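You operate a simulated robot arm through the tools that you are given. There is no shell and no other tool. Be economical: measure what you need, move in short steps, check, and stop when the job is done.

Carry out the task below with a simulated robot arm. There is one attempt and no reset: what you move stays moved.

TASK
Take the teal fitting and leave it on the top of the green bench. Then put the steel strainer on the green plate. Then put the purple fitting on the top of the green bench away on the top of the teal bench.
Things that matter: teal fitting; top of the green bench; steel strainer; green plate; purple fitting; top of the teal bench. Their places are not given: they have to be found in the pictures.

It is judged by the outcome, as a careful person would: the job done as asked, and still so three seconds after it is handed in. It fails if anything else is knocked over, pushed out of place, dropped, spilled or broken.

THE ROBOT
A 7-joint arm with a two-finger parallel gripper, fixed in place. Base frame: the origin is at the foot of the arm, x ahead of it, y to its left, z up; the work surface is at about z = 800. Lengths are in mm, angles in degrees, forces in N, time in s.
With the tool pointing down near the work surface it reaches from about 240 to 680 mm from the base axis. Its first joint turns from -66.0 to 66.0 degrees. Payload 2.4 kg.
Tool frame: the origin (TCP) lies between the finger pads and is the grasp point; the fingertips stand 30 mm ahead of it; z points along the fingers, y is the line along which they close. The gripper opens to 94 mm. The fingers are 28 mm wide and 10 mm thick; the gripper's body (50 by 96 mm) begins 55 mm behind the TCP.
Orientation is told as [roll, pitch, yaw] about the base's x, y, z axes, in that order, counted from this pose: with the fingers straight down and closing along the base's y, the tool's x points along the base's -x, its y along +y and its z along -z.

THE INTERFACE
- The arm moves only by the tool play_rows. Its argument "motion" is a list that holds one entry, the list of rows, each a list of 6 numbers: the shift along the tool's x, y, z in mm, then the turn, a rotation vector about the tool's x, y, z in degrees. In form: [[[tx, ty, tz, ax, ay, az], ...]]. A call has 1 to 8 rows; each row shifts and turns the commanded pose from where the row before left it, along the tool's axes as they then stand. "claw" is the opening, from 0 (shut) to 1 (fully open), set as the call begins (left out, the last holds). A row lasts 0.2 s, in which the tool goes at most 50 mm and 8.6 degrees; a call with a longer step from one row to the next is refused whole, and so is a gripper value outside its range. A pose out of reach is approached as far as the arm can. The call stops where the force on the tool passes 40 N (or 10 N more than at its start, if that is more) or the arm is blocked; 0.2 s more then pass. The fingers move at their own pace (about 153 mm/s each) and stop on an object; they squeeze with about 28 N. The grip force told is the motor's: it shows also when the fingers shut on nothing. Time passes only in rows, and 0.2 s behind the last, so rows that do not move let the fingers close. It gives the time, the measured TCP pose, the force on the tool (base axes), the opening and the grip force at its end, in the units of the frame above (readings bear some noise).
- Cameras (640 x 400 px; columns grow to the right, rows downward): "scene" is fixed at [44.1, 485.8, 1436.7]; the picture's right is [-0.66, -0.75, 0.00], its down [-0.48, 0.42, -0.77] and it looks along [0.58, -0.51, -0.64] (base axes); focal length 298 px, centre (320, 200). "wrist" rides on the gripper at [-37, 0, -58] in the tool frame; the picture's right is [0.00, -1.00, 0.00], its down [0.97, 0.00, -0.24] and it looks along [0.24, 0.00, 0.97] (tool axes); focal length 218 px, centre (320, 200).
- grab_frame(camera): a new picture of that camera. No time passes.
- measure_at(camera, pixels): for up to 12 pixels [column, row] of the newest picture of that camera ("zoom" is the newest enlarged one), the place [x, y, z] in the base frame of the surface seen there, good to about 3 mm. No time passes.
- zoom(camera, box): a new picture of the part [left, top, right, bottom] of that camera's present view, enlarged. No time passes.
- close_job(): hands the job in; it is judged then, once.

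Work in short steps. Measure before you move; look again where a grasp or a placing could have gone wrong, and mend it. You have 80 turns and 54 pictures in all, the two below and enlarged ones among them. Open the gripper and draw the arm clear of the work before you hand the job in, unless the task says otherwise; then end with one line.

The tools are called by a JSON object that holds its "op" and its "data". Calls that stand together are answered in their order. play_rows: Moves the arm, as the interface text tells. Its arguments: {"type":"object","properties":{"motion":{"type":"array","items":{"type":"array","items":{"type":"array","items":{"type":"number"}}}},"claw":{"type":"number"}},"required":["motion"]} The other tools are called the same way: grab_frame (camera) takes a picture; measure_at (camera, pixels) gives the place of the surface under pixels of a picture; zoom (camera, box) takes an enlarged picture of a part of a camera's view; close_job () hands the job in.

At the start:

```text
time_s: 0.0
tool_pos: [414.5, -130.3, 1074.9]
tool_rot: [0.0, 0.0, 0.1]
ft_force: [-0.8, -0.7, -0.3]
finger_gap: 94.1
gripper_force: 0.0
```

scene: 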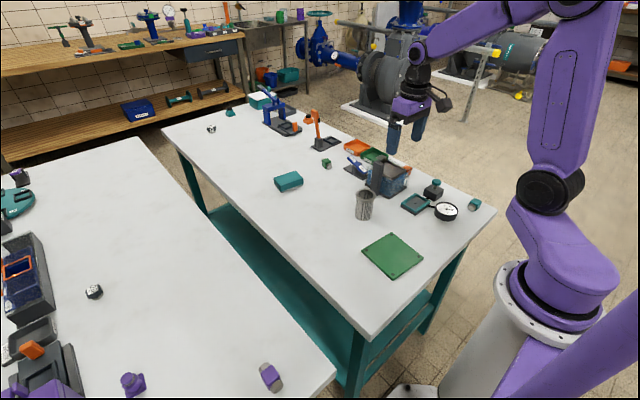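
wrist: 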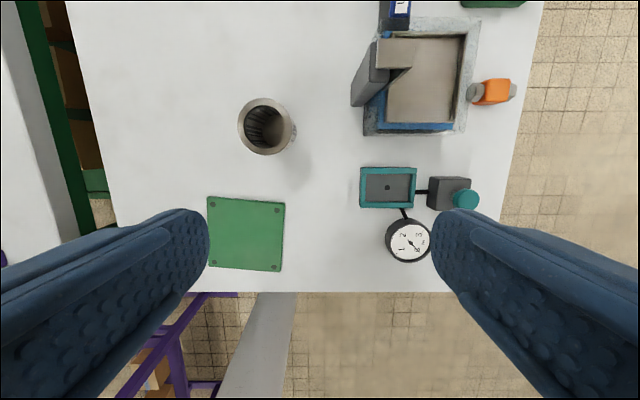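

I start by zooming in on the two benches to identify the fittings, the benches and the strainer.

{"op": "zoom", "data": {"camera": "scene", "box": [320, 130, 500, 290]}}

{"op": "zoom", "data": {"camera": "scene", "box": [0, 240, 340, 400]}}

{"op": "zoom", "data": {"camera": "scene", "box": [160, 70, 360, 200]}}

```text
2.50 times, centred on (410, 210) of scene
```

zoom: 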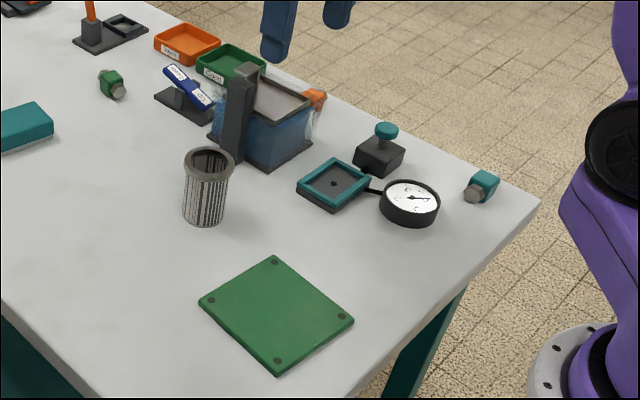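

```text
1.88 times, centred on (170, 320) of scene
```

zoom: 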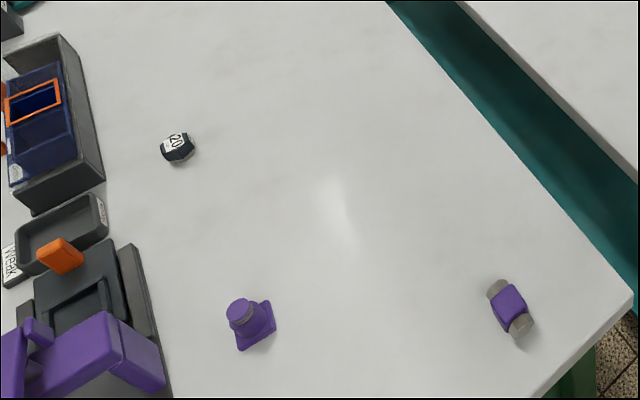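

```text
3.08 times, centred on (260, 135) of scene
```

zoom: 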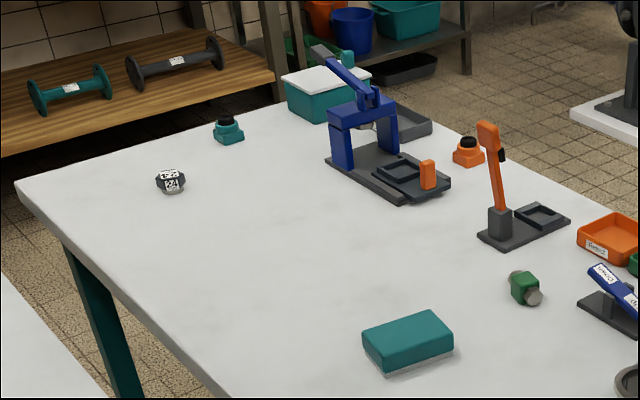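

The teal fitting is at scene (475,204) and the purple one at (270,377) on the green bench. The strainer is at (364,205) and the plate at (392,256). Next I measure these.

{"op": "measure_at", "data": {"camera": "scene", "pixels": [[475, 203], [471, 207], [479, 203], [470, 210], [364, 193], [357, 192], [372, 192], [364, 217], [393, 256], [362, 251], [429, 221], [448, 211]]}}

{"op": "measure_at", "data": {"camera": "scene", "pixels": [[270, 376], [265, 366], [277, 387], [290, 350], [240, 340], [335, 370], [133, 380], [310, 395], [395, 233], [420, 265], [391, 277], [380, 290]]}}

{"op": "zoom", "data": {"camera": "scene", "box": [455, 190, 495, 215]}}

```text
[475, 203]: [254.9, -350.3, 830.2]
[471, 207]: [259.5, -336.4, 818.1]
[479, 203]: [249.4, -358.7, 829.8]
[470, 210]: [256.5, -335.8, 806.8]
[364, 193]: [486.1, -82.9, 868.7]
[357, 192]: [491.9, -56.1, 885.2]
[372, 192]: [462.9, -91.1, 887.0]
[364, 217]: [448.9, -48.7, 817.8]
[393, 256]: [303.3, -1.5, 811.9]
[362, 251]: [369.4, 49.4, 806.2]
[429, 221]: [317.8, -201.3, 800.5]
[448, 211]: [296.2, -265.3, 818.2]
```

```text
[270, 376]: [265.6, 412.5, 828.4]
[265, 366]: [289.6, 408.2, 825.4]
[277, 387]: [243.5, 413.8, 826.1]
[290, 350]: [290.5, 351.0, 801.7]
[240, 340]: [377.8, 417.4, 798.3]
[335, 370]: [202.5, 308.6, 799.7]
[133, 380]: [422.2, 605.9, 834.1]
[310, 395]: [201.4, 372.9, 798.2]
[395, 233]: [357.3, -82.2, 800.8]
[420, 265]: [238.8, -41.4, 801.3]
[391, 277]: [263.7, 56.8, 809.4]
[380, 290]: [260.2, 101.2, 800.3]
```

```text
16.00 times, centred on (475, 202) of scene
```

zoom: 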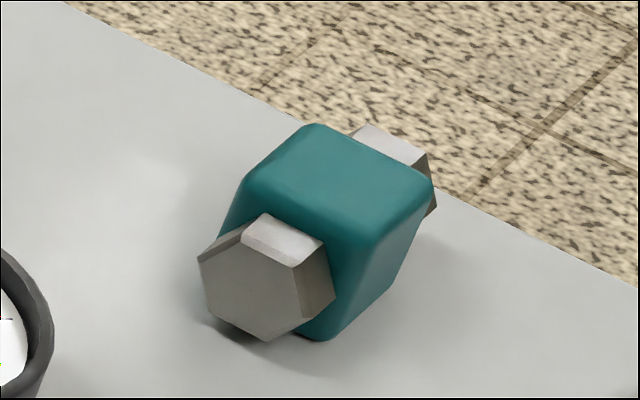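

{"op": "measure_at", "data": {"camera": "zoom", "pixels": [[310, 132], [422, 190], [372, 230], [255, 182], [340, 180], [265, 285], [212, 265], [320, 280], [278, 240], [395, 140]]}}

{"op": "zoom", "data": {"camera": "scene", "box": [250, 360, 290, 395]}}

```text
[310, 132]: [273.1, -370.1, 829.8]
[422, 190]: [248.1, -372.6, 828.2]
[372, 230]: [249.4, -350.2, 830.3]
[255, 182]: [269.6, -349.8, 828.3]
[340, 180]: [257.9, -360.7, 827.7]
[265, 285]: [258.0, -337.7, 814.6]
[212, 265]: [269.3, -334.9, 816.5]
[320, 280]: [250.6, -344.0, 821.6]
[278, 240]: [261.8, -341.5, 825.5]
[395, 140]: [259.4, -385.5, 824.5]
```

```text
11.43 times, centred on (270, 378) of scene
```

zoom: 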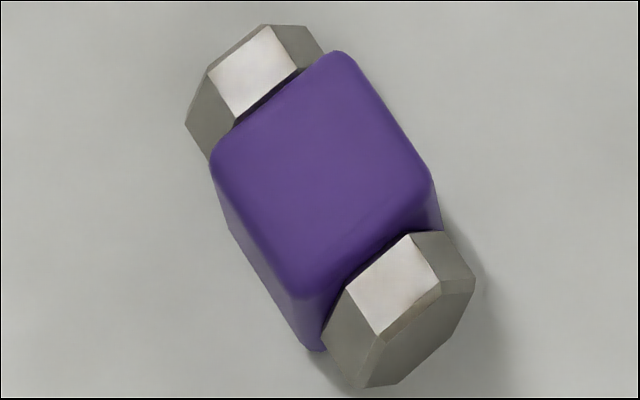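

The teal fitting's cube is centred near (260,-361), with its steel axis along y, so the fingers should close along x at yaw -90. I move above it first, then turn.

{"op": "play_rows", "data": {"motion": [[[25.75, -38.45, 12.5, 0, 0, 0], [25.75, -38.45, 12.5, 0, 0, 0], [25.75, -38.45, 12.5, 0, 0, 0], [25.75, -38.45, 12.5, 0, 0, 0], [25.75, -38.45, 12.5, 0, 0, 0], [25.75, -38.45, 12.5, 0, 0, 0], [0, 0, 0, 0, 0, 8.5], [0, 0, 0, 0, 0, 8.5]]], "claw": 0.7}}

{"op": "play_rows", "data": {"motion": [[[0, 0, 0, 0, 0, 8.5], [0, 0, 0, 0, 0, 8.5], [0, 0, 0, 0, 0, 8.5], [0, 0, 0, 0, 0, 8.5], [0, 0, 0, 0, 0, 8.5], [0, 0, 0, 0, 0, 8.5], [0, 0, 0, 0, 0, 8.5], [0, 0, 0, 0, 0, 8.5]]]}}

{"op": "play_rows", "data": {"motion": [[[0, 0, 0, 0, 0, 5.1], [0, 0, 0, 0, 0, 0]]]}}

{"op": "grab_frame", "data": {"camera": "wrist"}}

```text
time_s: 1.8
tool_pos: [259.3, -360.9, 998.0]
tool_rot: [0.0, 0.1, -17.1]
ft_force: [-1.2, -1.1, 0.2]
finger_gap: 65.7
gripper_force: 0.1
```

```text
time_s: 3.6
tool_pos: [259.5, -361.0, 999.2]
tool_rot: [0.0, 0.0, -85.2]
ft_force: [-0.1, 0.3, 0.3]
finger_gap: 65.6
gripper_force: 0.1
```

```text
time_s: 4.2
tool_pos: [259.3, -361.5, 1001.2]
tool_rot: [0.1, 0.0, -90.2]
ft_force: [-0.4, 0.8, 0.1]
finger_gap: 66.1
gripper_force: 0.1
```

```text
46 pictures are left
```

wrist: 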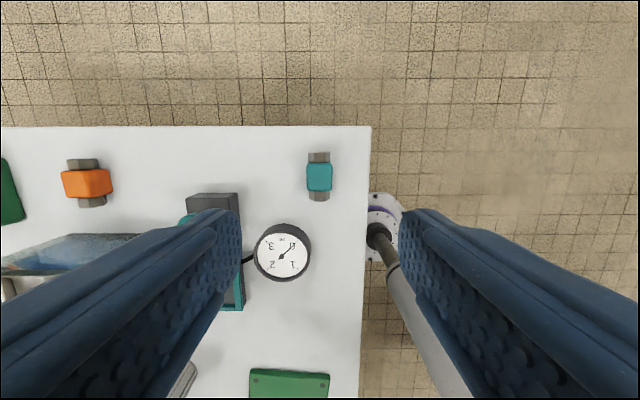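

The fitting shows at wrist (319,177) and looks aligned. I measure its edges and the nearby obstacles.

{"op": "measure_at", "data": {"camera": "wrist", "pixels": [[319, 177], [309, 177], [330, 177], [319, 155], [319, 198], [283, 230], [306, 245], [236, 200], [212, 205], [239, 280]]}}

```text
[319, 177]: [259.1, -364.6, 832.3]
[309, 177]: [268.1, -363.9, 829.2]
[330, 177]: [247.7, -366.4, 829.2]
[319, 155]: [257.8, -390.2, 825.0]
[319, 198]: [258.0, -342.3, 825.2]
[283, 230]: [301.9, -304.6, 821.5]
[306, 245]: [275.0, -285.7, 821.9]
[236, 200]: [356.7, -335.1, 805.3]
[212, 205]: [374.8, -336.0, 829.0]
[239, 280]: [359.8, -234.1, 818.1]
```

The fitting centre is (258.5,-364) and its top is at z 830. I descend straight to TCP z≈834.

{"op": "play_rows", "data": {"motion": [[[-2.5, -0.8, 35, 0, 0, 0], [0, 0, 40, 0, 0, 0], [0, 0, 40, 0, 0, 0], [0, 0, 30, 0, 0, 0], [0, 0, 15, 0, 0, 0], [0, 0, 7, 0, 0, 0], [0, 0, 0, 0, 0, 0]]]}}

{"op": "play_rows", "data": {"motion": [[[0, 0, 0, 0, 0, 0], [0, 0, 0, 0, 0, 0], [0, 0, 0, 0, 0, 0]]], "claw": 0.0}}

```text
time_s: 5.8
tool_pos: [258.7, -361.3, 832.2]
tool_rot: [0.0, 0.0, -90.1]
ft_force: [-0.2, 0.5, -0.3]
finger_gap: 65.8
gripper_force: 0.1
```

```text
time_s: 6.6
tool_pos: [259.3, -362.0, 832.5]
tool_rot: [0.1, 0.1, -90.0]
ft_force: [1.1, -0.1, 1.2]
finger_gap: 31.7
gripper_force: 28.2
```

Gripped, with a gap of 31.7. I lift it and carry it over toward the green bench.

{"op": "play_rows", "data": {"motion": [[[0, 0, -20, 0, 0, 0], [0, 0, -40, 0, 0, 0], [0, 0, -45, 0, 0, 0], [0, 0, -45, 0, 0, 0], [0, 0, -45, 0, 0, 0], [0, 20, -25, 0, 0, 0], [40, 20, 0, 0, 0, 0], [45, 15, 0, 0, 0, 0]]]}}

{"op": "play_rows", "data": {"motion": [[[46, 8, 0, 0, 0, 0], [46, 8, 0, 0, 0, 0], [46, 8, 0, 0, 0, 0], [46, 8, 0, 0, 0, 0], [46, 8, 0, 0, 0, 0], [46, 8, 0, 0, 0, 0], [46, 0, 0, 0, 0, 0], [46, 0, 0, 0, 0, 0]]]}}

{"op": "play_rows", "data": {"motion": [[[0, 0, 0, 0, 0, -8.5], [0, 0, 0, 0, 0, -8.5], [0, 0, 0, 0, 0, -8.5], [0, 0, 0, 0, 0, -8.5], [0, 0, 0, 0, 0, -8.5], [0, 0, 0, 0, 0, -8.5], [0, 0, 0, 0, 0, -8.5], [0, 0, 0, 0, 0, -8.5]]]}}

{"op": "play_rows", "data": {"motion": [[[0, 0, 0, 0, 0, -7.3], [0, 0, 0, 0, 0, -7.3], [0, 0, 0, 0, 0, -7.3]]]}}

```text
time_s: 8.4
tool_pos: [311.5, -280.9, 1051.0]
tool_rot: [0.0, 0.0, -90.1]
ft_force: [-0.2, 0.3, -1.2]
finger_gap: 31.6
gripper_force: 28.6
```

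```text
time_s: 10.2
tool_pos: [361.7, 89.9, 1051.7]
tool_rot: [0.0, 0.0, -90.1]
ft_force: [-0.2, 0.7, -1.7]
finger_gap: 31.4
gripper_force: 27.6
```

```text
time_s: 12.0
tool_pos: [361.4, 90.5, 1052.7]
tool_rot: [0.0, 0.0, -21.9]
ft_force: [0.0, 0.3, -1.1]
finger_gap: 31.3
gripper_force: 28.2
```

```text
time_s: 12.8
tool_pos: [362.3, 91.3, 1054.3]
tool_rot: [0.0, 0.1, 0.0]
ft_force: [-0.1, -0.2, -1.8]
finger_gap: 27.0
gripper_force: 28.1
```

The gap dropped from 31.3 to 27.0, so I check the grip with the wrist camera while moving on.

{"op": "grab_frame", "data": {"camera": "wrist"}}

```text
45 pictures are left
```

wrist: 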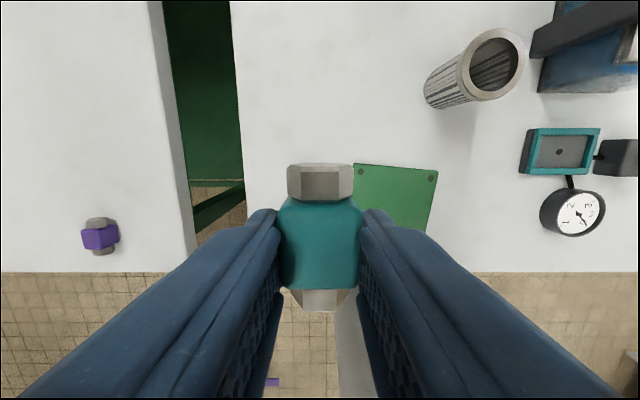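

{"op": "measure_at", "data": {"camera": "wrist", "pixels": [[320, 240], [320, 180], [320, 205], [320, 280], [320, 298], [285, 240], [355, 240]]}}

{"op": "zoom", "data": {"camera": "scene", "box": [340, 30, 500, 180]}}

```text
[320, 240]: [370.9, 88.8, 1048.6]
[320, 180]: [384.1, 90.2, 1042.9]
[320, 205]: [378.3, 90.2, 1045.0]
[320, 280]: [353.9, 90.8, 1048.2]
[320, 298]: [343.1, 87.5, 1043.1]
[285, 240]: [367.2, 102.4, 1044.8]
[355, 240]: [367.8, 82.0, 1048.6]
```

```text
2.67 times, centred on (420, 105) of scene
```

zoom: 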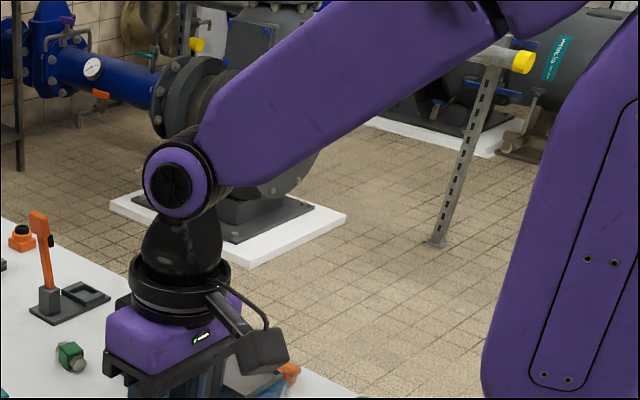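

The fitting is still held firmly, with its top about 5 mm below the TCP. I carry on to (360,420) over the green bench.

{"op": "play_rows", "data": {"motion": [[[0, 40, 0, 0, 0, 0], [0, 47, 0, 0, 0, 0], [0, 47, 0, 0, 0, 0], [0, 47, 0, 0, 0, 0], [0, 47, 0, 0, 0, 0], [0, 47, 0, 0, 0, 0], [0, 40, 0, 0, 0, 0], [0, 15, 0, 0, 0, 0]]]}}

{"op": "play_rows", "data": {"motion": [[[0, 0, 20, 0, 0, 0], [0, 0, 40, 0, 0, 0], [0, 0, 40, 0, 0, 0], [0, 0, 40, 0, 0, 0], [0, 0, 25, 0, 0, 0], [0, 0, 0, 0, 0, 0]]]}}

{"op": "grab_frame", "data": {"camera": "scene"}}

{"op": "grab_frame", "data": {"camera": "wrist"}}

```text
time_s: 14.6
tool_pos: [361.7, 420.0, 1052.0]
tool_rot: [0.0, 0.0, -0.2]
ft_force: [0.0, 0.3, -1.4]
finger_gap: 27.4
gripper_force: 27.9
```

```text
time_s: 16.0
tool_pos: [362.1, 417.7, 887.5]
tool_rot: [0.1, 0.0, -0.3]
ft_force: [0.2, 0.0, -1.4]
finger_gap: 27.5
gripper_force: 27.5
```

```text
43 pictures are left
```

scene: 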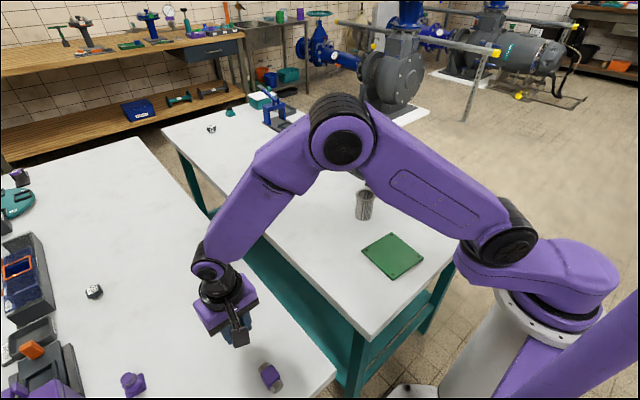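

```text
42 pictures are left
```

wrist: 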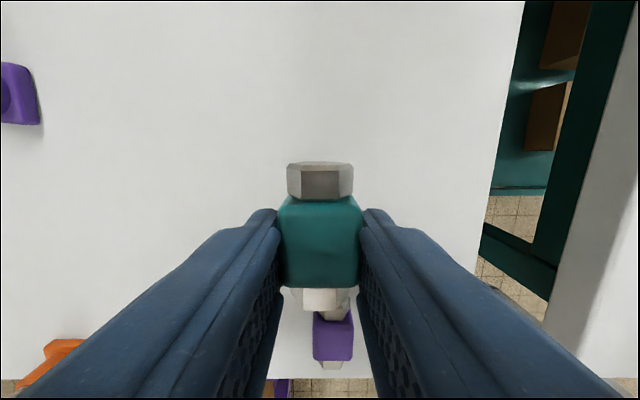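

Clear below. I lower in small steps until contact or TCP z≈836.

{"op": "play_rows", "data": {"motion": [[[0, 0, 20, 0, 0, 0], [0, 0, 15, 0, 0, 0], [0, 0, 8, 0, 0, 0], [0, 0, 4, 0, 0, 0], [0, 0, 3, 0, 0, 0], [0, 0, 0, 0, 0, 0]]]}}

{"op": "measure_at", "data": {"camera": "wrist", "pixels": [[320, 240], [100, 200], [400, 150], [332, 335]]}}

```text
time_s: 17.4
tool_pos: [362.9, 419.8, 838.7]
tool_rot: [0.0, 0.0, -0.2]
ft_force: [-0.4, -0.1, -1.4]
finger_gap: 27.3
gripper_force: 28.6
```

```text
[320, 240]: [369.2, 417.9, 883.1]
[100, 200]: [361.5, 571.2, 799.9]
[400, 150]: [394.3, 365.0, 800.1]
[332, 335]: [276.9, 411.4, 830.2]
```

The bottom is about 3-4 mm up. I lower a little more, then open and rise.

{"op": "play_rows", "data": {"motion": [[[0, 0, 2, 0, 0, 0], [0, 0, 1.5, 0, 0, 0], [0, 0, 0, 0, 0, 0]]]}}

{"op": "play_rows", "data": {"motion": [[[0, 0, 0, 0, 0, 0], [0, 0, 0, 0, 0, 0], [0, 0, -15, 0, 0, 0], [0, 0, -40, 0, 0, 0], [0, 0, -45, 0, 0, 0], [0, 0, -45, 0, 0, 0], [0, 0, -45, 0, 0, 0], [0, 0, -20, 0, 0, 0]]], "claw": 0.6}}

{"op": "grab_frame", "data": {"camera": "wrist"}}

```text
time_s: 18.2
tool_pos: [362.3, 418.2, 834.7]
tool_rot: [0.1, 0.0, -0.2]
ft_force: [-4.9, -5.3, 18.8]
finger_gap: 27.6
gripper_force: 27.9
```

```text
time_s: 20.0
tool_pos: [361.6, 420.3, 1045.1]
tool_rot: [0.1, 0.1, -0.2]
ft_force: [-0.5, -0.7, -0.3]
finger_gap: 56.5
gripper_force: 0.0
```

```text
41 pictures are left
```

wrist: 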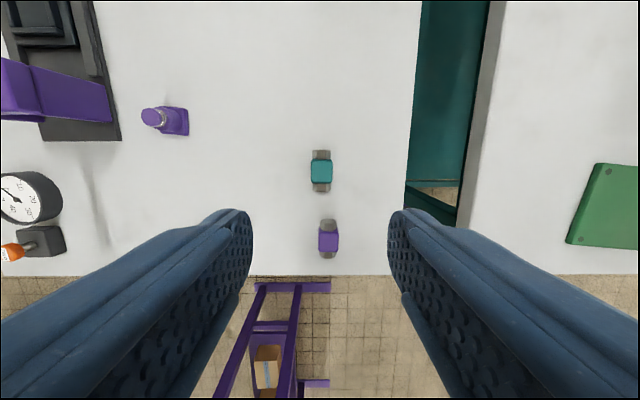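

The teal fitting stands on the green bench. I rise clear and go toward the strainer.

{"op": "play_rows", "data": {"motion": [[[-8, -46, -2, 0, 0, 0], [-8, -48, 0, 0, 0, 0], [-8, -48, 0, 0, 0, 0], [-8, -48, 0, 0, 0, 0], [-8, -48, 0, 0, 0, 0], [-8, -48, 0, 0, 0, 0], [-8, -48, 0, 0, 0, 0], [-8, -48, 0, 0, 0, 0]]], "claw": 1.0}}

{"op": "play_rows", "data": {"motion": [[[0, -40, 0, 0, 0, 0], [0, -30, 0, 0, 0, 0], [0, -20, 0, 0, 0, 0], [0, 0, 0, 0, 0, 0]]]}}

{"op": "grab_frame", "data": {"camera": "wrist"}}

{"op": "zoom", "data": {"camera": "scene", "box": [60, 270, 360, 400]}}

```text
time_s: 21.8
tool_pos: [423.6, 37.9, 1048.7]
tool_rot: [0.0, -0.1, -0.1]
ft_force: [-0.1, -0.5, -0.3]
finger_gap: 93.9
gripper_force: 0.0
```

```text
time_s: 22.8
tool_pos: [422.6, -48.8, 1046.9]
tool_rot: [0.0, 0.0, -0.3]
ft_force: [-0.3, 1.0, 1.0]
finger_gap: 94.2
gripper_force: 0.2
```

```text
40 pictures are left
```

wrist: 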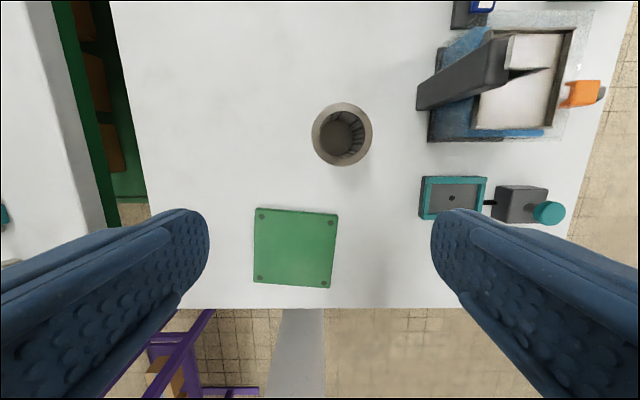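

```text
2.13 times, centred on (210, 335) of scene
```

zoom: 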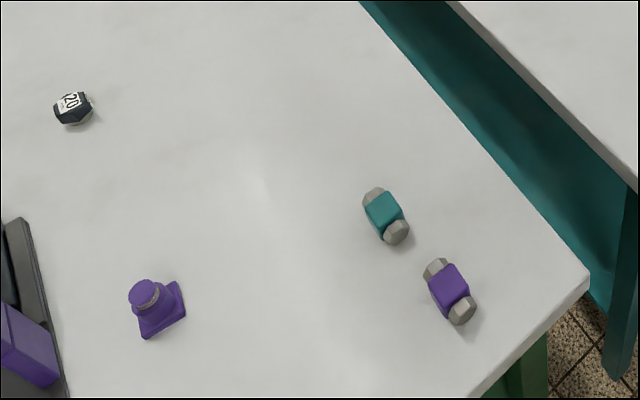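

Now I measure the strainer rim and the plate corners in the wrist view.

{"op": "measure_at", "data": {"camera": "wrist", "pixels": [[316, 134], [369, 134], [342, 106], [342, 163], [340, 133], [262, 216], [329, 223], [323, 283], [261, 278], [294, 248], [425, 110], [400, 160]]}}

{"op": "zoom", "data": {"camera": "scene", "box": [335, 165, 435, 230]}}

```text
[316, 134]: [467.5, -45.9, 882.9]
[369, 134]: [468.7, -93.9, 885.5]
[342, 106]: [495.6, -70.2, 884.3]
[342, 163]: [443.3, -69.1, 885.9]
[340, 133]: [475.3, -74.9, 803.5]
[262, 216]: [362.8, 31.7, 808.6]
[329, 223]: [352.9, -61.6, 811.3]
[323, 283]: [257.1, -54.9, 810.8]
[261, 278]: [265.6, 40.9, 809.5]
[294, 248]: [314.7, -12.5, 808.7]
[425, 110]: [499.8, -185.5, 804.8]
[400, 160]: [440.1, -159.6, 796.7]
```

```text
6.15 times, centred on (385, 198) of scene
```

zoom: 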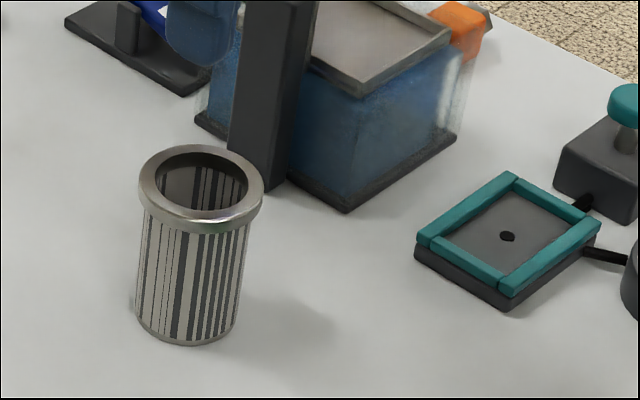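

The strainer is centred at (470,-70) with its rim at z 886 and about 54 mm across. The plate is centred at (310,-11) with its top at ~809. I line up above the strainer and come down to TCP z≈873.

{"op": "measure_at", "data": {"camera": "wrist", "pixels": [[425, 92], [455, 75], [490, 50], [505, 75]]}}

{"op": "play_rows", "data": {"motion": [[[-24, -11, 0, 0, 0, 0], [-23.5, -10.5, 0, 0, 0, 0], [0, 0, 30, 0, 0, 0], [0, 0, 30, 0, 0, 0], [0, 0, 0, 0, 0, 0]]], "claw": 1.0}}

{"op": "grab_frame", "data": {"camera": "wrist"}}

```text
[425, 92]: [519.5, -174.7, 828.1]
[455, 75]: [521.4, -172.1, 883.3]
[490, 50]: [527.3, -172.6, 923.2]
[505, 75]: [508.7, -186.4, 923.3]
```

```text
time_s: 24.0
tool_pos: [471.5, -72.0, 987.0]
tool_rot: [0.0, 0.0, -0.2]
ft_force: [0.5, -1.1, -0.4]
finger_gap: 93.7
gripper_force: 0.0
```

```text
37 pictures are left
```

wrist: 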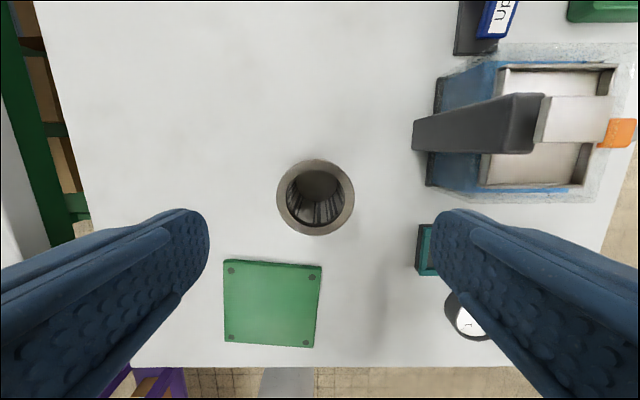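

The rim centre sits at column 315, so I shift 3 mm toward +y, descend and grip.

{"op": "play_rows", "data": {"motion": [[[1, 3, 40, 0, 0, 0], [0, 0, 40, 0, 0, 0], [0, 0, 20, 0, 0, 0], [0, 0, 13, 0, 0, 0], [0, 0, 0, 0, 0, 0]]]}}

{"op": "play_rows", "data": {"motion": [[[0, 0, 0, 0, 0, 0], [0, 0, 0, 0, 0, 0], [0, 0, 0, 0, 0, 0]]], "claw": 0.0}}

{"op": "play_rows", "data": {"motion": [[[0, 0, -10, 0, 0, 0], [0, 0, -30, 0, 0, 0], [0, 0, -40, 0, 0, 0], [0, 0, 0, 0, 0, 0]]]}}

{"op": "grab_frame", "data": {"camera": "wrist"}}

{"op": "grab_frame", "data": {"camera": "scene"}}

```text
time_s: 25.2
tool_pos: [470.9, -70.3, 872.9]
tool_rot: [0.0, 0.1, -0.2]
ft_force: [0.1, 1.3, 0.2]
finger_gap: 93.9
gripper_force: 0.0
```

```text
time_s: 26.0
tool_pos: [469.5, -70.9, 872.2]
tool_rot: [0.1, 0.0, -0.2]
ft_force: [0.3, -0.2, 0.0]
finger_gap: 56.1
gripper_force: 27.8
```

```text
time_s: 27.0
tool_pos: [471.1, -70.5, 954.1]
tool_rot: [0.1, 0.1, -0.3]
ft_force: [0.0, 0.4, -1.5]
finger_gap: 56.0
gripper_force: 28.1
```

```text
36 pictures are left
```

wrist: 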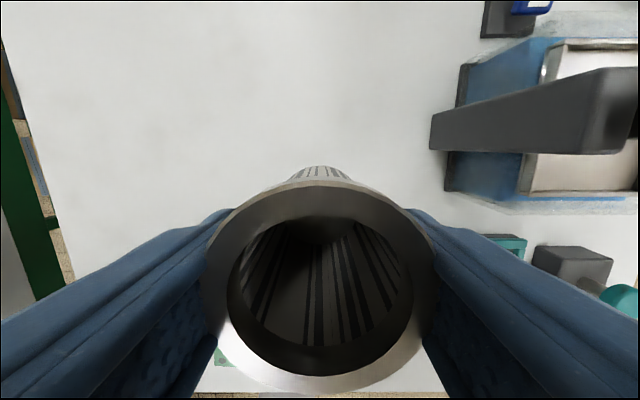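

```text
35 pictures are left
```

scene: 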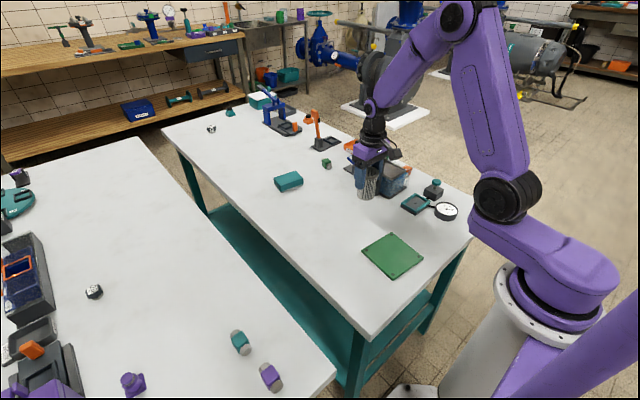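

{"op": "zoom", "data": {"camera": "scene", "box": [320, 120, 420, 220]}}

```text
4.00 times, centred on (370, 170) of scene
```

zoom: 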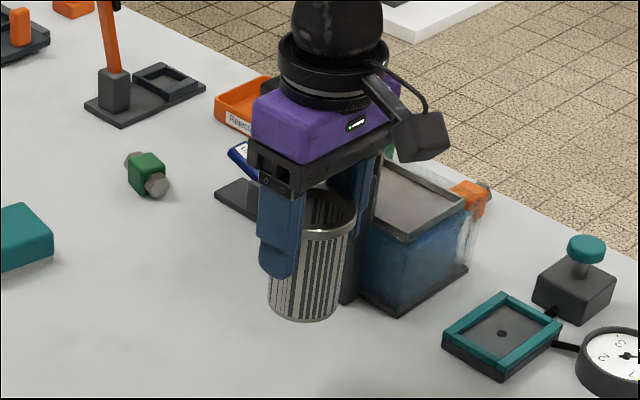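

The strainer hangs upright. I carry it to the plate centre (310,-11).

{"op": "play_rows", "data": {"motion": [[[30, 11, 0, 0, 0, 0], [40, 15, 0, 0, 0, 0], [40, 15, 0, 0, 0, 0], [35, 12, 0, 0, 0, 0], [16, 6.5, 0, 0, 0, 0], [0, 0, 15, 0, 0, 0], [0, 0, 15, 0, 0, 0], [0, 0, 0, 0, 0, 0]]]}}

{"op": "zoom", "data": {"camera": "scene", "box": [330, 150, 450, 290]}}

```text
time_s: 28.8
tool_pos: [309.6, -9.4, 923.8]
tool_rot: [-0.1, -0.1, -0.2]
ft_force: [-0.3, 0.3, -1.8]
finger_gap: 56.1
gripper_force: 28.1
```

```text
2.86 times, centred on (390, 220) of scene
```

zoom: 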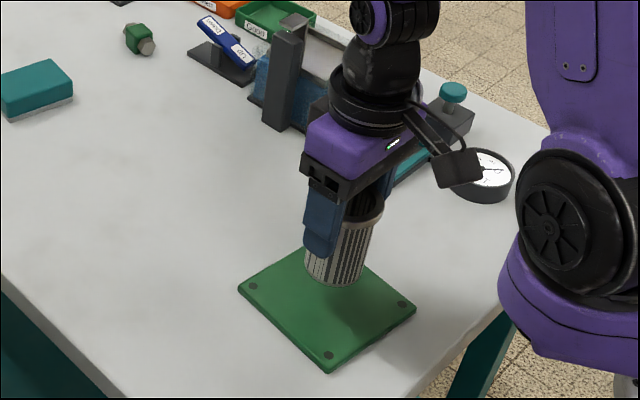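

It is over the plate and about 40 mm up. I lower it gently until there is slight contact.

{"op": "play_rows", "data": {"motion": [[[0, 0, 18, 0, 0, 0], [0, 0, 12, 0, 0, 0], [0, 0, 6, 0, 0, 0], [0, 0, 3, 0, 0, 0], [0, 0, 0, 0, 0, 0]]]}}

{"op": "zoom", "data": {"camera": "scene", "box": [350, 190, 440, 290]}}

```text
time_s: 30.0
tool_pos: [311.6, -11.2, 885.1]
tool_rot: [0.1, 0.0, -0.2]
ft_force: [-0.2, -0.3, -0.5]
finger_gap: 55.8
gripper_force: 28.4
```

```text
4.00 times, centred on (395, 240) of scene
```

zoom: 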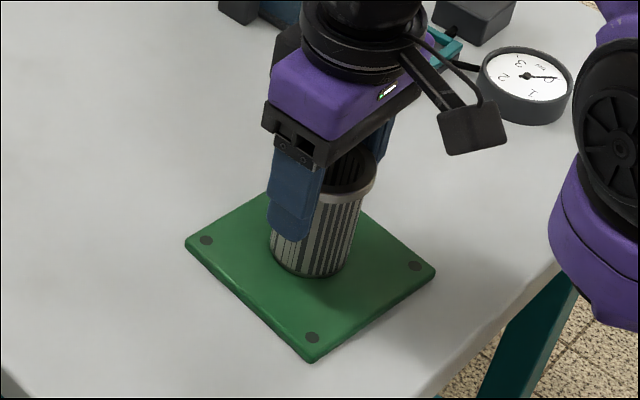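

{"op": "play_rows", "data": {"motion": [[[0, 0, 1.5, 0, 0, 0], [0, 0, 0, 0, 0, 0]]]}}

```text
time_s: 30.6
tool_pos: [311.5, -10.5, 884.2]
tool_rot: [0.0, 0.0, -0.1]
ft_force: [-0.1, 0.3, -0.7]
finger_gap: 55.9
gripper_force: 28.3
```

{"op": "play_rows", "data": {"motion": [[[0, 0, 1.5, 0, 0, 0], [0, 0, 1, 0, 0, 0], [0, 0, 0, 0, 0, 0]]]}}

```text
time_s: 31.4
tool_pos: [310.9, -11.0, 880.9]
tool_rot: [0.0, -0.1, -0.2]
ft_force: [-0.9, 0.2, 23.7]
finger_gap: 56.0
gripper_force: 27.7
```

Contact at 24 N. I ease back 0.5 mm, open, and rise straight up.

{"op": "play_rows", "data": {"motion": [[[0, 0, -0.7, 0, 0, 0], [0, 0, 0, 0, 0, 0]]]}}

{"op": "play_rows", "data": {"motion": [[[0, 0, 0, 0, 0, 0], [0, 0, 0, 0, 0, 0], [0, 0, -15, 0, 0, 0], [0, 0, -35, 0, 0, 0], [0, 0, -45, 0, 0, 0], [0, 0, -45, 0, 0, 0], [0, 0, -30, 0, 0, 0], [0, 0, 0, 0, 0, 0]]], "claw": 0.95}}

{"op": "grab_frame", "data": {"camera": "wrist"}}

{"op": "zoom", "data": {"camera": "scene", "box": [330, 150, 450, 290]}}

```text
time_s: 32.0
tool_pos: [311.3, -11.2, 881.1]
tool_rot: [0.0, 0.0, -0.2]
ft_force: [3.2, 1.0, 5.6]
finger_gap: 55.9
gripper_force: 28.6
```

```text
time_s: 33.8
tool_pos: [309.6, -12.9, 1052.7]
tool_rot: [0.1, 0.0, -0.2]
ft_force: [0.6, 0.7, 0.8]
finger_gap: 89.3
gripper_force: 0.0
```

```text
31 pictures are left
```

wrist: 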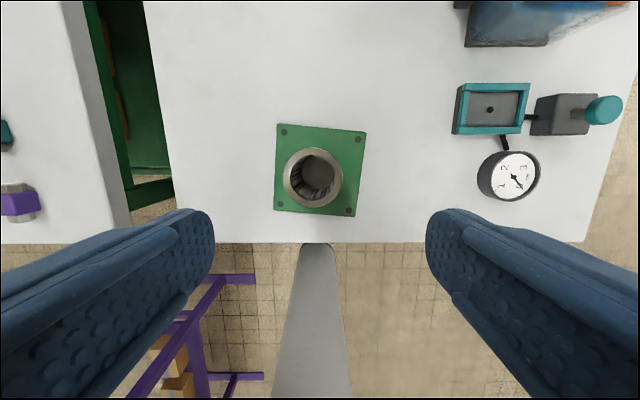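

```text
2.86 times, centred on (390, 220) of scene
```

zoom: 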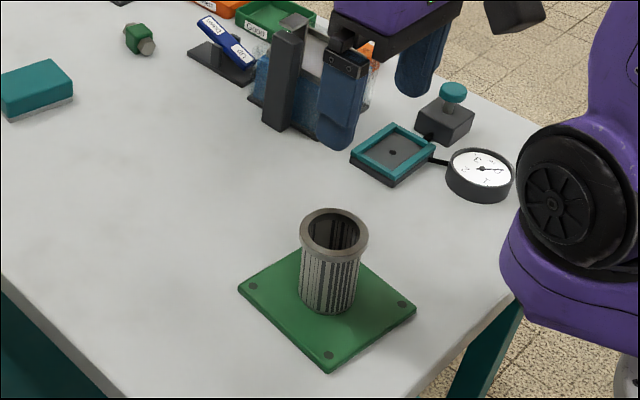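

The strainer stands upright on the plate. I go over to the purple fitting near (266,411).

{"op": "play_rows", "data": {"motion": [[[0, 47, 0, 0, 0, 0], [0, 47, 0, 0, 0, 0], [5, 47, 0, 0, 0, 0], [5, 47, 0, 0, 0, 0], [8, 47, 0, 0, 0, 0], [8, 47, 0, 0, 0, 0], [8, 47, 0, 0, 0, 0], [8, 47, 0, 0, 0, 0]]], "claw": 0.6}}

{"op": "play_rows", "data": {"motion": [[[1, 40, 20, 0, 0, 0], [0, 8, 30, 0, 0, 0], [0, 0, 0, 0, 0, 0]]]}}

{"op": "grab_frame", "data": {"camera": "wrist"}}

```text
time_s: 35.6
tool_pos: [271.6, 368.5, 1048.5]
tool_rot: [0.0, 0.1, -0.1]
ft_force: [1.3, -0.3, 0.9]
finger_gap: 56.3
gripper_force: 0.0
```

```text
time_s: 36.4
tool_pos: [269.3, 413.7, 998.7]
tool_rot: [0.0, 0.0, -0.2]
ft_force: [-0.8, -0.4, 0.2]
finger_gap: 56.4
gripper_force: 0.1
```

```text
29 pictures are left
```

wrist: 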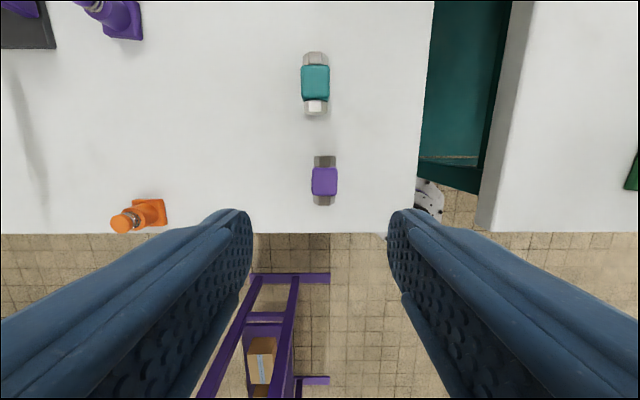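

{"op": "measure_at", "data": {"camera": "wrist", "pixels": [[324, 181], [313, 180], [336, 180], [324, 160], [324, 202], [314, 195], [335, 195], [312, 168], [335, 168], [315, 84], [315, 108]]}}

{"op": "zoom", "data": {"camera": "wrist", "box": [280, 30, 370, 220]}}

```text
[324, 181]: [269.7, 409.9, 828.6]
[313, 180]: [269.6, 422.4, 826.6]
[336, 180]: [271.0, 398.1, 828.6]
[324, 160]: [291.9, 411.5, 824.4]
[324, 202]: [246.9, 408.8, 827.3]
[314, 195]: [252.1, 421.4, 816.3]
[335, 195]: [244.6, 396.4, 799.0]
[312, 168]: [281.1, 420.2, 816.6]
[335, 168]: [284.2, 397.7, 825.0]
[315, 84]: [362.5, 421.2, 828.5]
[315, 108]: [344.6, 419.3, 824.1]
```

```text
2.11 times, centred on (325, 125) of wrist
```

zoom: 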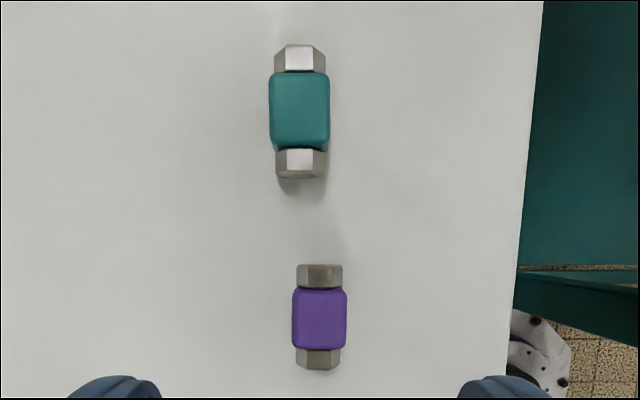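

The purple fitting is centred at (269.5,410) and aligned with yaw 0. I shift 3.5 mm, descend and grip.

{"op": "play_rows", "data": {"motion": [[[0, -3.5, 35, 0, 0, 0], [0, 0, 40, 0, 0, 0], [0, 0, 40, 0, 0, 0], [0, 0, 30, 0, 0, 0], [0, 0, 15, 0, 0, 0], [0, 0, 5, 0, 0, 0], [0, 0, 0, 0, 0, 0]]]}}

{"op": "play_rows", "data": {"motion": [[[0, 0, 0, 0, 0, 0], [0, 0, 0, 0, 0, 0], [0, 0, 0, 0, 0, 0]]], "claw": 0.0}}

{"op": "play_rows", "data": {"motion": [[[0, 0, -15, 0, 0, 0], [0, 0, -40, 0, 0, 0], [0, 0, -45, 0, 0, 0], [0, 0, -45, 0, 0, 0], [0, 0, -45, 0, 0, 0], [0, 0, 0, 0, 0, 0]]]}}

{"op": "grab_frame", "data": {"camera": "wrist"}}

{"op": "zoom", "data": {"camera": "scene", "box": [210, 310, 300, 400]}}

```text
time_s: 38.0
tool_pos: [267.5, 409.5, 834.9]
tool_rot: [0.0, 0.1, -0.2]
ft_force: [-0.4, -0.3, 0.0]
finger_gap: 56.2
gripper_force: 0.1
```

```text
time_s: 38.8
tool_pos: [268.9, 409.2, 835.7]
tool_rot: [0.1, 0.0, -0.3]
ft_force: [0.1, 0.7, 0.3]
finger_gap: 27.1
gripper_force: 27.8
```

```text
time_s: 40.2
tool_pos: [269.5, 410.4, 1026.4]
tool_rot: [0.0, 0.1, -0.3]
ft_force: [-0.4, 0.5, -1.5]
finger_gap: 27.4
gripper_force: 28.3
```

```text
27 pictures are left
```

wrist: 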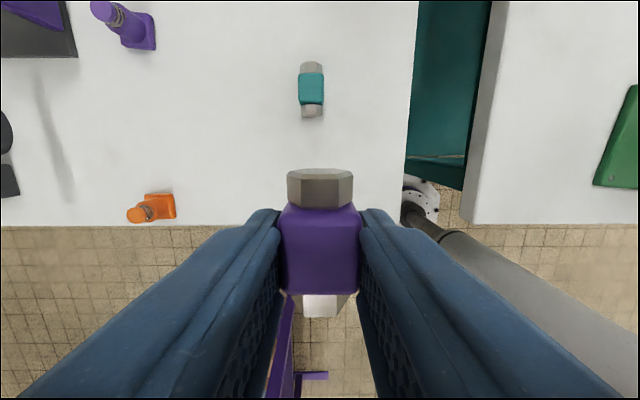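

```text
4.44 times, centred on (255, 355) of scene
```

zoom: 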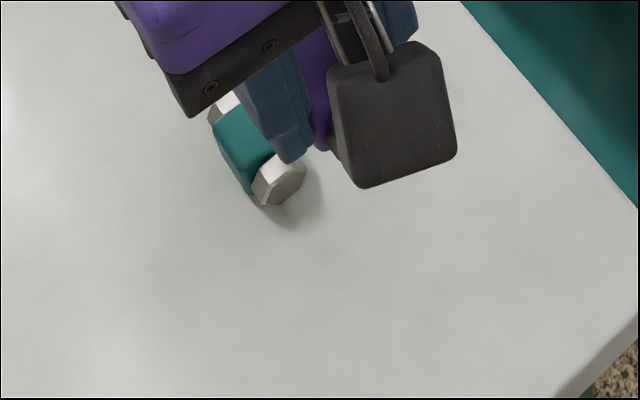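

Purple is gripped. I check a clear spot on the teal bench around (440,40).

{"op": "measure_at", "data": {"camera": "scene", "pixels": [[320, 230], [325, 215], [335, 235], [288, 188], [302, 182], [310, 250], [300, 240]]}}

{"op": "play_rows", "data": {"motion": [[[-10, 0, -20, 0, 0, 0], [-20, -42, 0, 0, 0, 0], [-20, -44, 0, 0, 0, 0], [-20, -44, 0, 0, 0, 0], [-20, -44, 0, 0, 0, 0], [-20, -44, 0, 0, 0, 0], [-20, -44, 0, 0, 0, 0], [-20, -44, 0, 0, 0, 0]]]}}

```text
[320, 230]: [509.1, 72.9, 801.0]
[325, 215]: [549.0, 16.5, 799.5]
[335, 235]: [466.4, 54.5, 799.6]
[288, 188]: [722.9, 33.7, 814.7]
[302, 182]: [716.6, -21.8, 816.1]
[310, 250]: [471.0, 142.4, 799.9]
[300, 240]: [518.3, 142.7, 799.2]
```

```text
time_s: 42.0
tool_pos: [418.7, 99.8, 1042.3]
tool_rot: [0.1, 0.0, -0.1]
ft_force: [-0.6, 0.0, -2.3]
finger_gap: 27.5
gripper_force: 28.3
```

The area around (466,54) is clear bench. I go to (460,45) and lower.

{"op": "play_rows", "data": {"motion": [[[-20, -28, 0, 0, 0, 0], [-20, -27, 10, 0, 0, 0], [0, 0, 35, 0, 0, 0], [0, 0, 40, 0, 0, 0], [0, 0, 40, 0, 0, 0], [0, 0, 30, 0, 0, 0], [0, 0, 10, 0, 0, 0], [0, 0, 0, 0, 0, 0]]]}}

{"op": "grab_frame", "data": {"camera": "scene"}}

```text
time_s: 43.8
tool_pos: [457.2, 49.6, 880.9]
tool_rot: [0.0, 0.0, -0.2]
ft_force: [0.5, -0.2, -1.2]
finger_gap: 27.6
gripper_force: 27.8
```

```text
25 pictures are left
```

scene: 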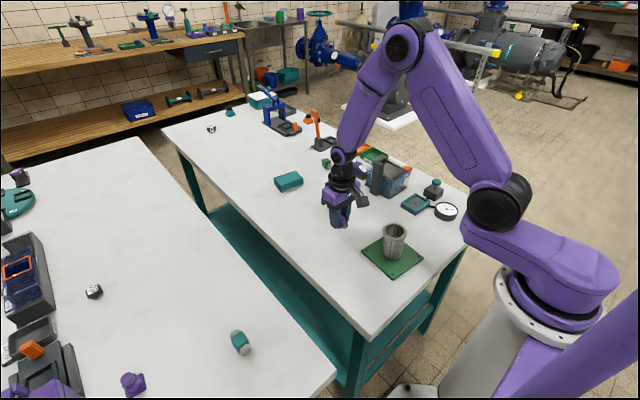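

{"op": "play_rows", "data": {"motion": [[[0, 0, 20, 0, 0, 0], [0, 0, 14, 0, 0, 0], [0, 0, 6, 0, 0, 0], [0, 0, 3, 0, 0, 0], [0, 0, 1.5, 0, 0, 0], [0, 0, 0, 0, 0, 0]]]}}

```text
time_s: 45.2
tool_pos: [458.2, 48.1, 836.0]
tool_rot: [0.1, 0.0, -0.2]
ft_force: [-0.2, -0.1, -1.6]
finger_gap: 27.3
gripper_force: 28.2
```

{"op": "play_rows", "data": {"motion": [[[0, 0, 1.2, 0, 0, 0], [0, 0, 0, 0, 0, 0]]]}}

```text
time_s: 45.8
tool_pos: [458.0, 48.2, 835.8]
tool_rot: [0.0, 0.0, -0.2]
ft_force: [-4.4, -0.5, 22.6]
finger_gap: 27.6
gripper_force: 27.8
```

Contact. I open, then rise clear.

{"op": "play_rows", "data": {"motion": [[[0, 0, -0.5, 0, 0, 0], [0, 0, 0, 0, 0, 0], [0, 0, -15, 0, 0, 0], [0, 0, -35, 0, 0, 0], [0, 0, -45, 0, 0, 0], [0, 0, -45, 0, 0, 0], [0, 0, -45, 0, 0, 0], [0, -40, -20, 0, 0, 0]]], "claw": 0.6}}

{"op": "play_rows", "data": {"motion": [[[0, -40, 0, 0, 0, 0], [0, -40, 0, 0, 0, 0], [0, 0, 0, 0, 0, 0]]]}}

{"op": "grab_frame", "data": {"camera": "scene"}}

{"op": "zoom", "data": {"camera": "scene", "box": [290, 170, 450, 290]}}

{"op": "zoom", "data": {"camera": "scene", "box": [210, 310, 300, 380]}}

```text
time_s: 47.6
tool_pos: [460.9, 8.1, 1042.3]
tool_rot: [0.0, 0.1, -0.1]
ft_force: [0.1, -0.8, 1.3]
finger_gap: 56.3
gripper_force: 0.0
```

```text
time_s: 48.4
tool_pos: [461.5, -73.5, 1041.9]
tool_rot: [0.0, -0.1, -0.3]
ft_force: [0.1, 1.0, 0.1]
finger_gap: 56.6
gripper_force: 0.1
```

```text
24 pictures are left
```

scene: 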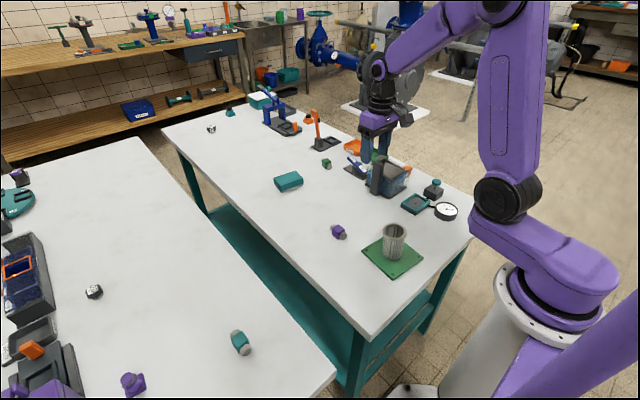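

```text
3.33 times, centred on (370, 230) of scene
```

zoom: 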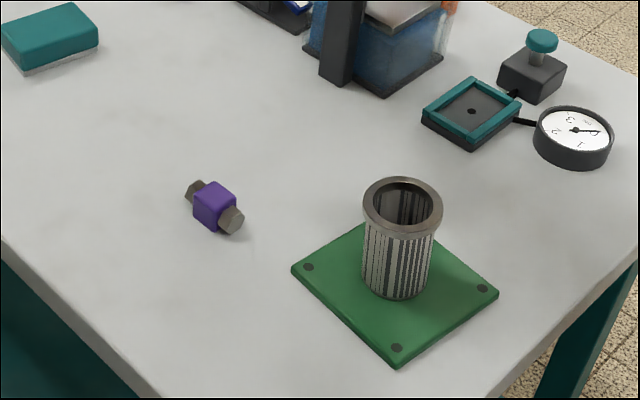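

```text
5.71 times, centred on (255, 345) of scene
```

zoom: 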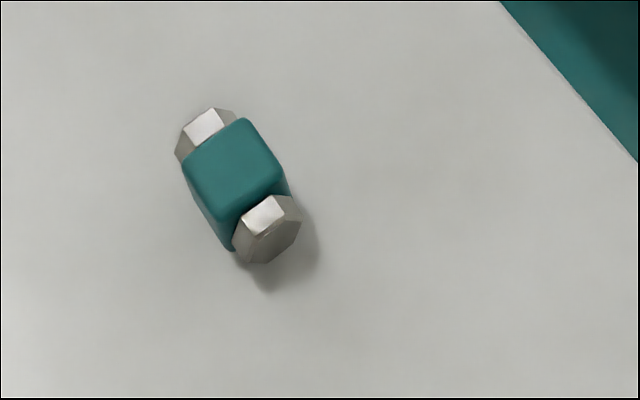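

All three items are where they should be, and the gripper is open and clear of the work.

{"op": "close_job", "data": {}}

```text
The job is handed in.
```

The job is handed in: the teal fitting is on the green bench, the steel strainer stands on the green plate, and the purple fitting is on the teal bench, with nothing else disturbed in the final pictures.
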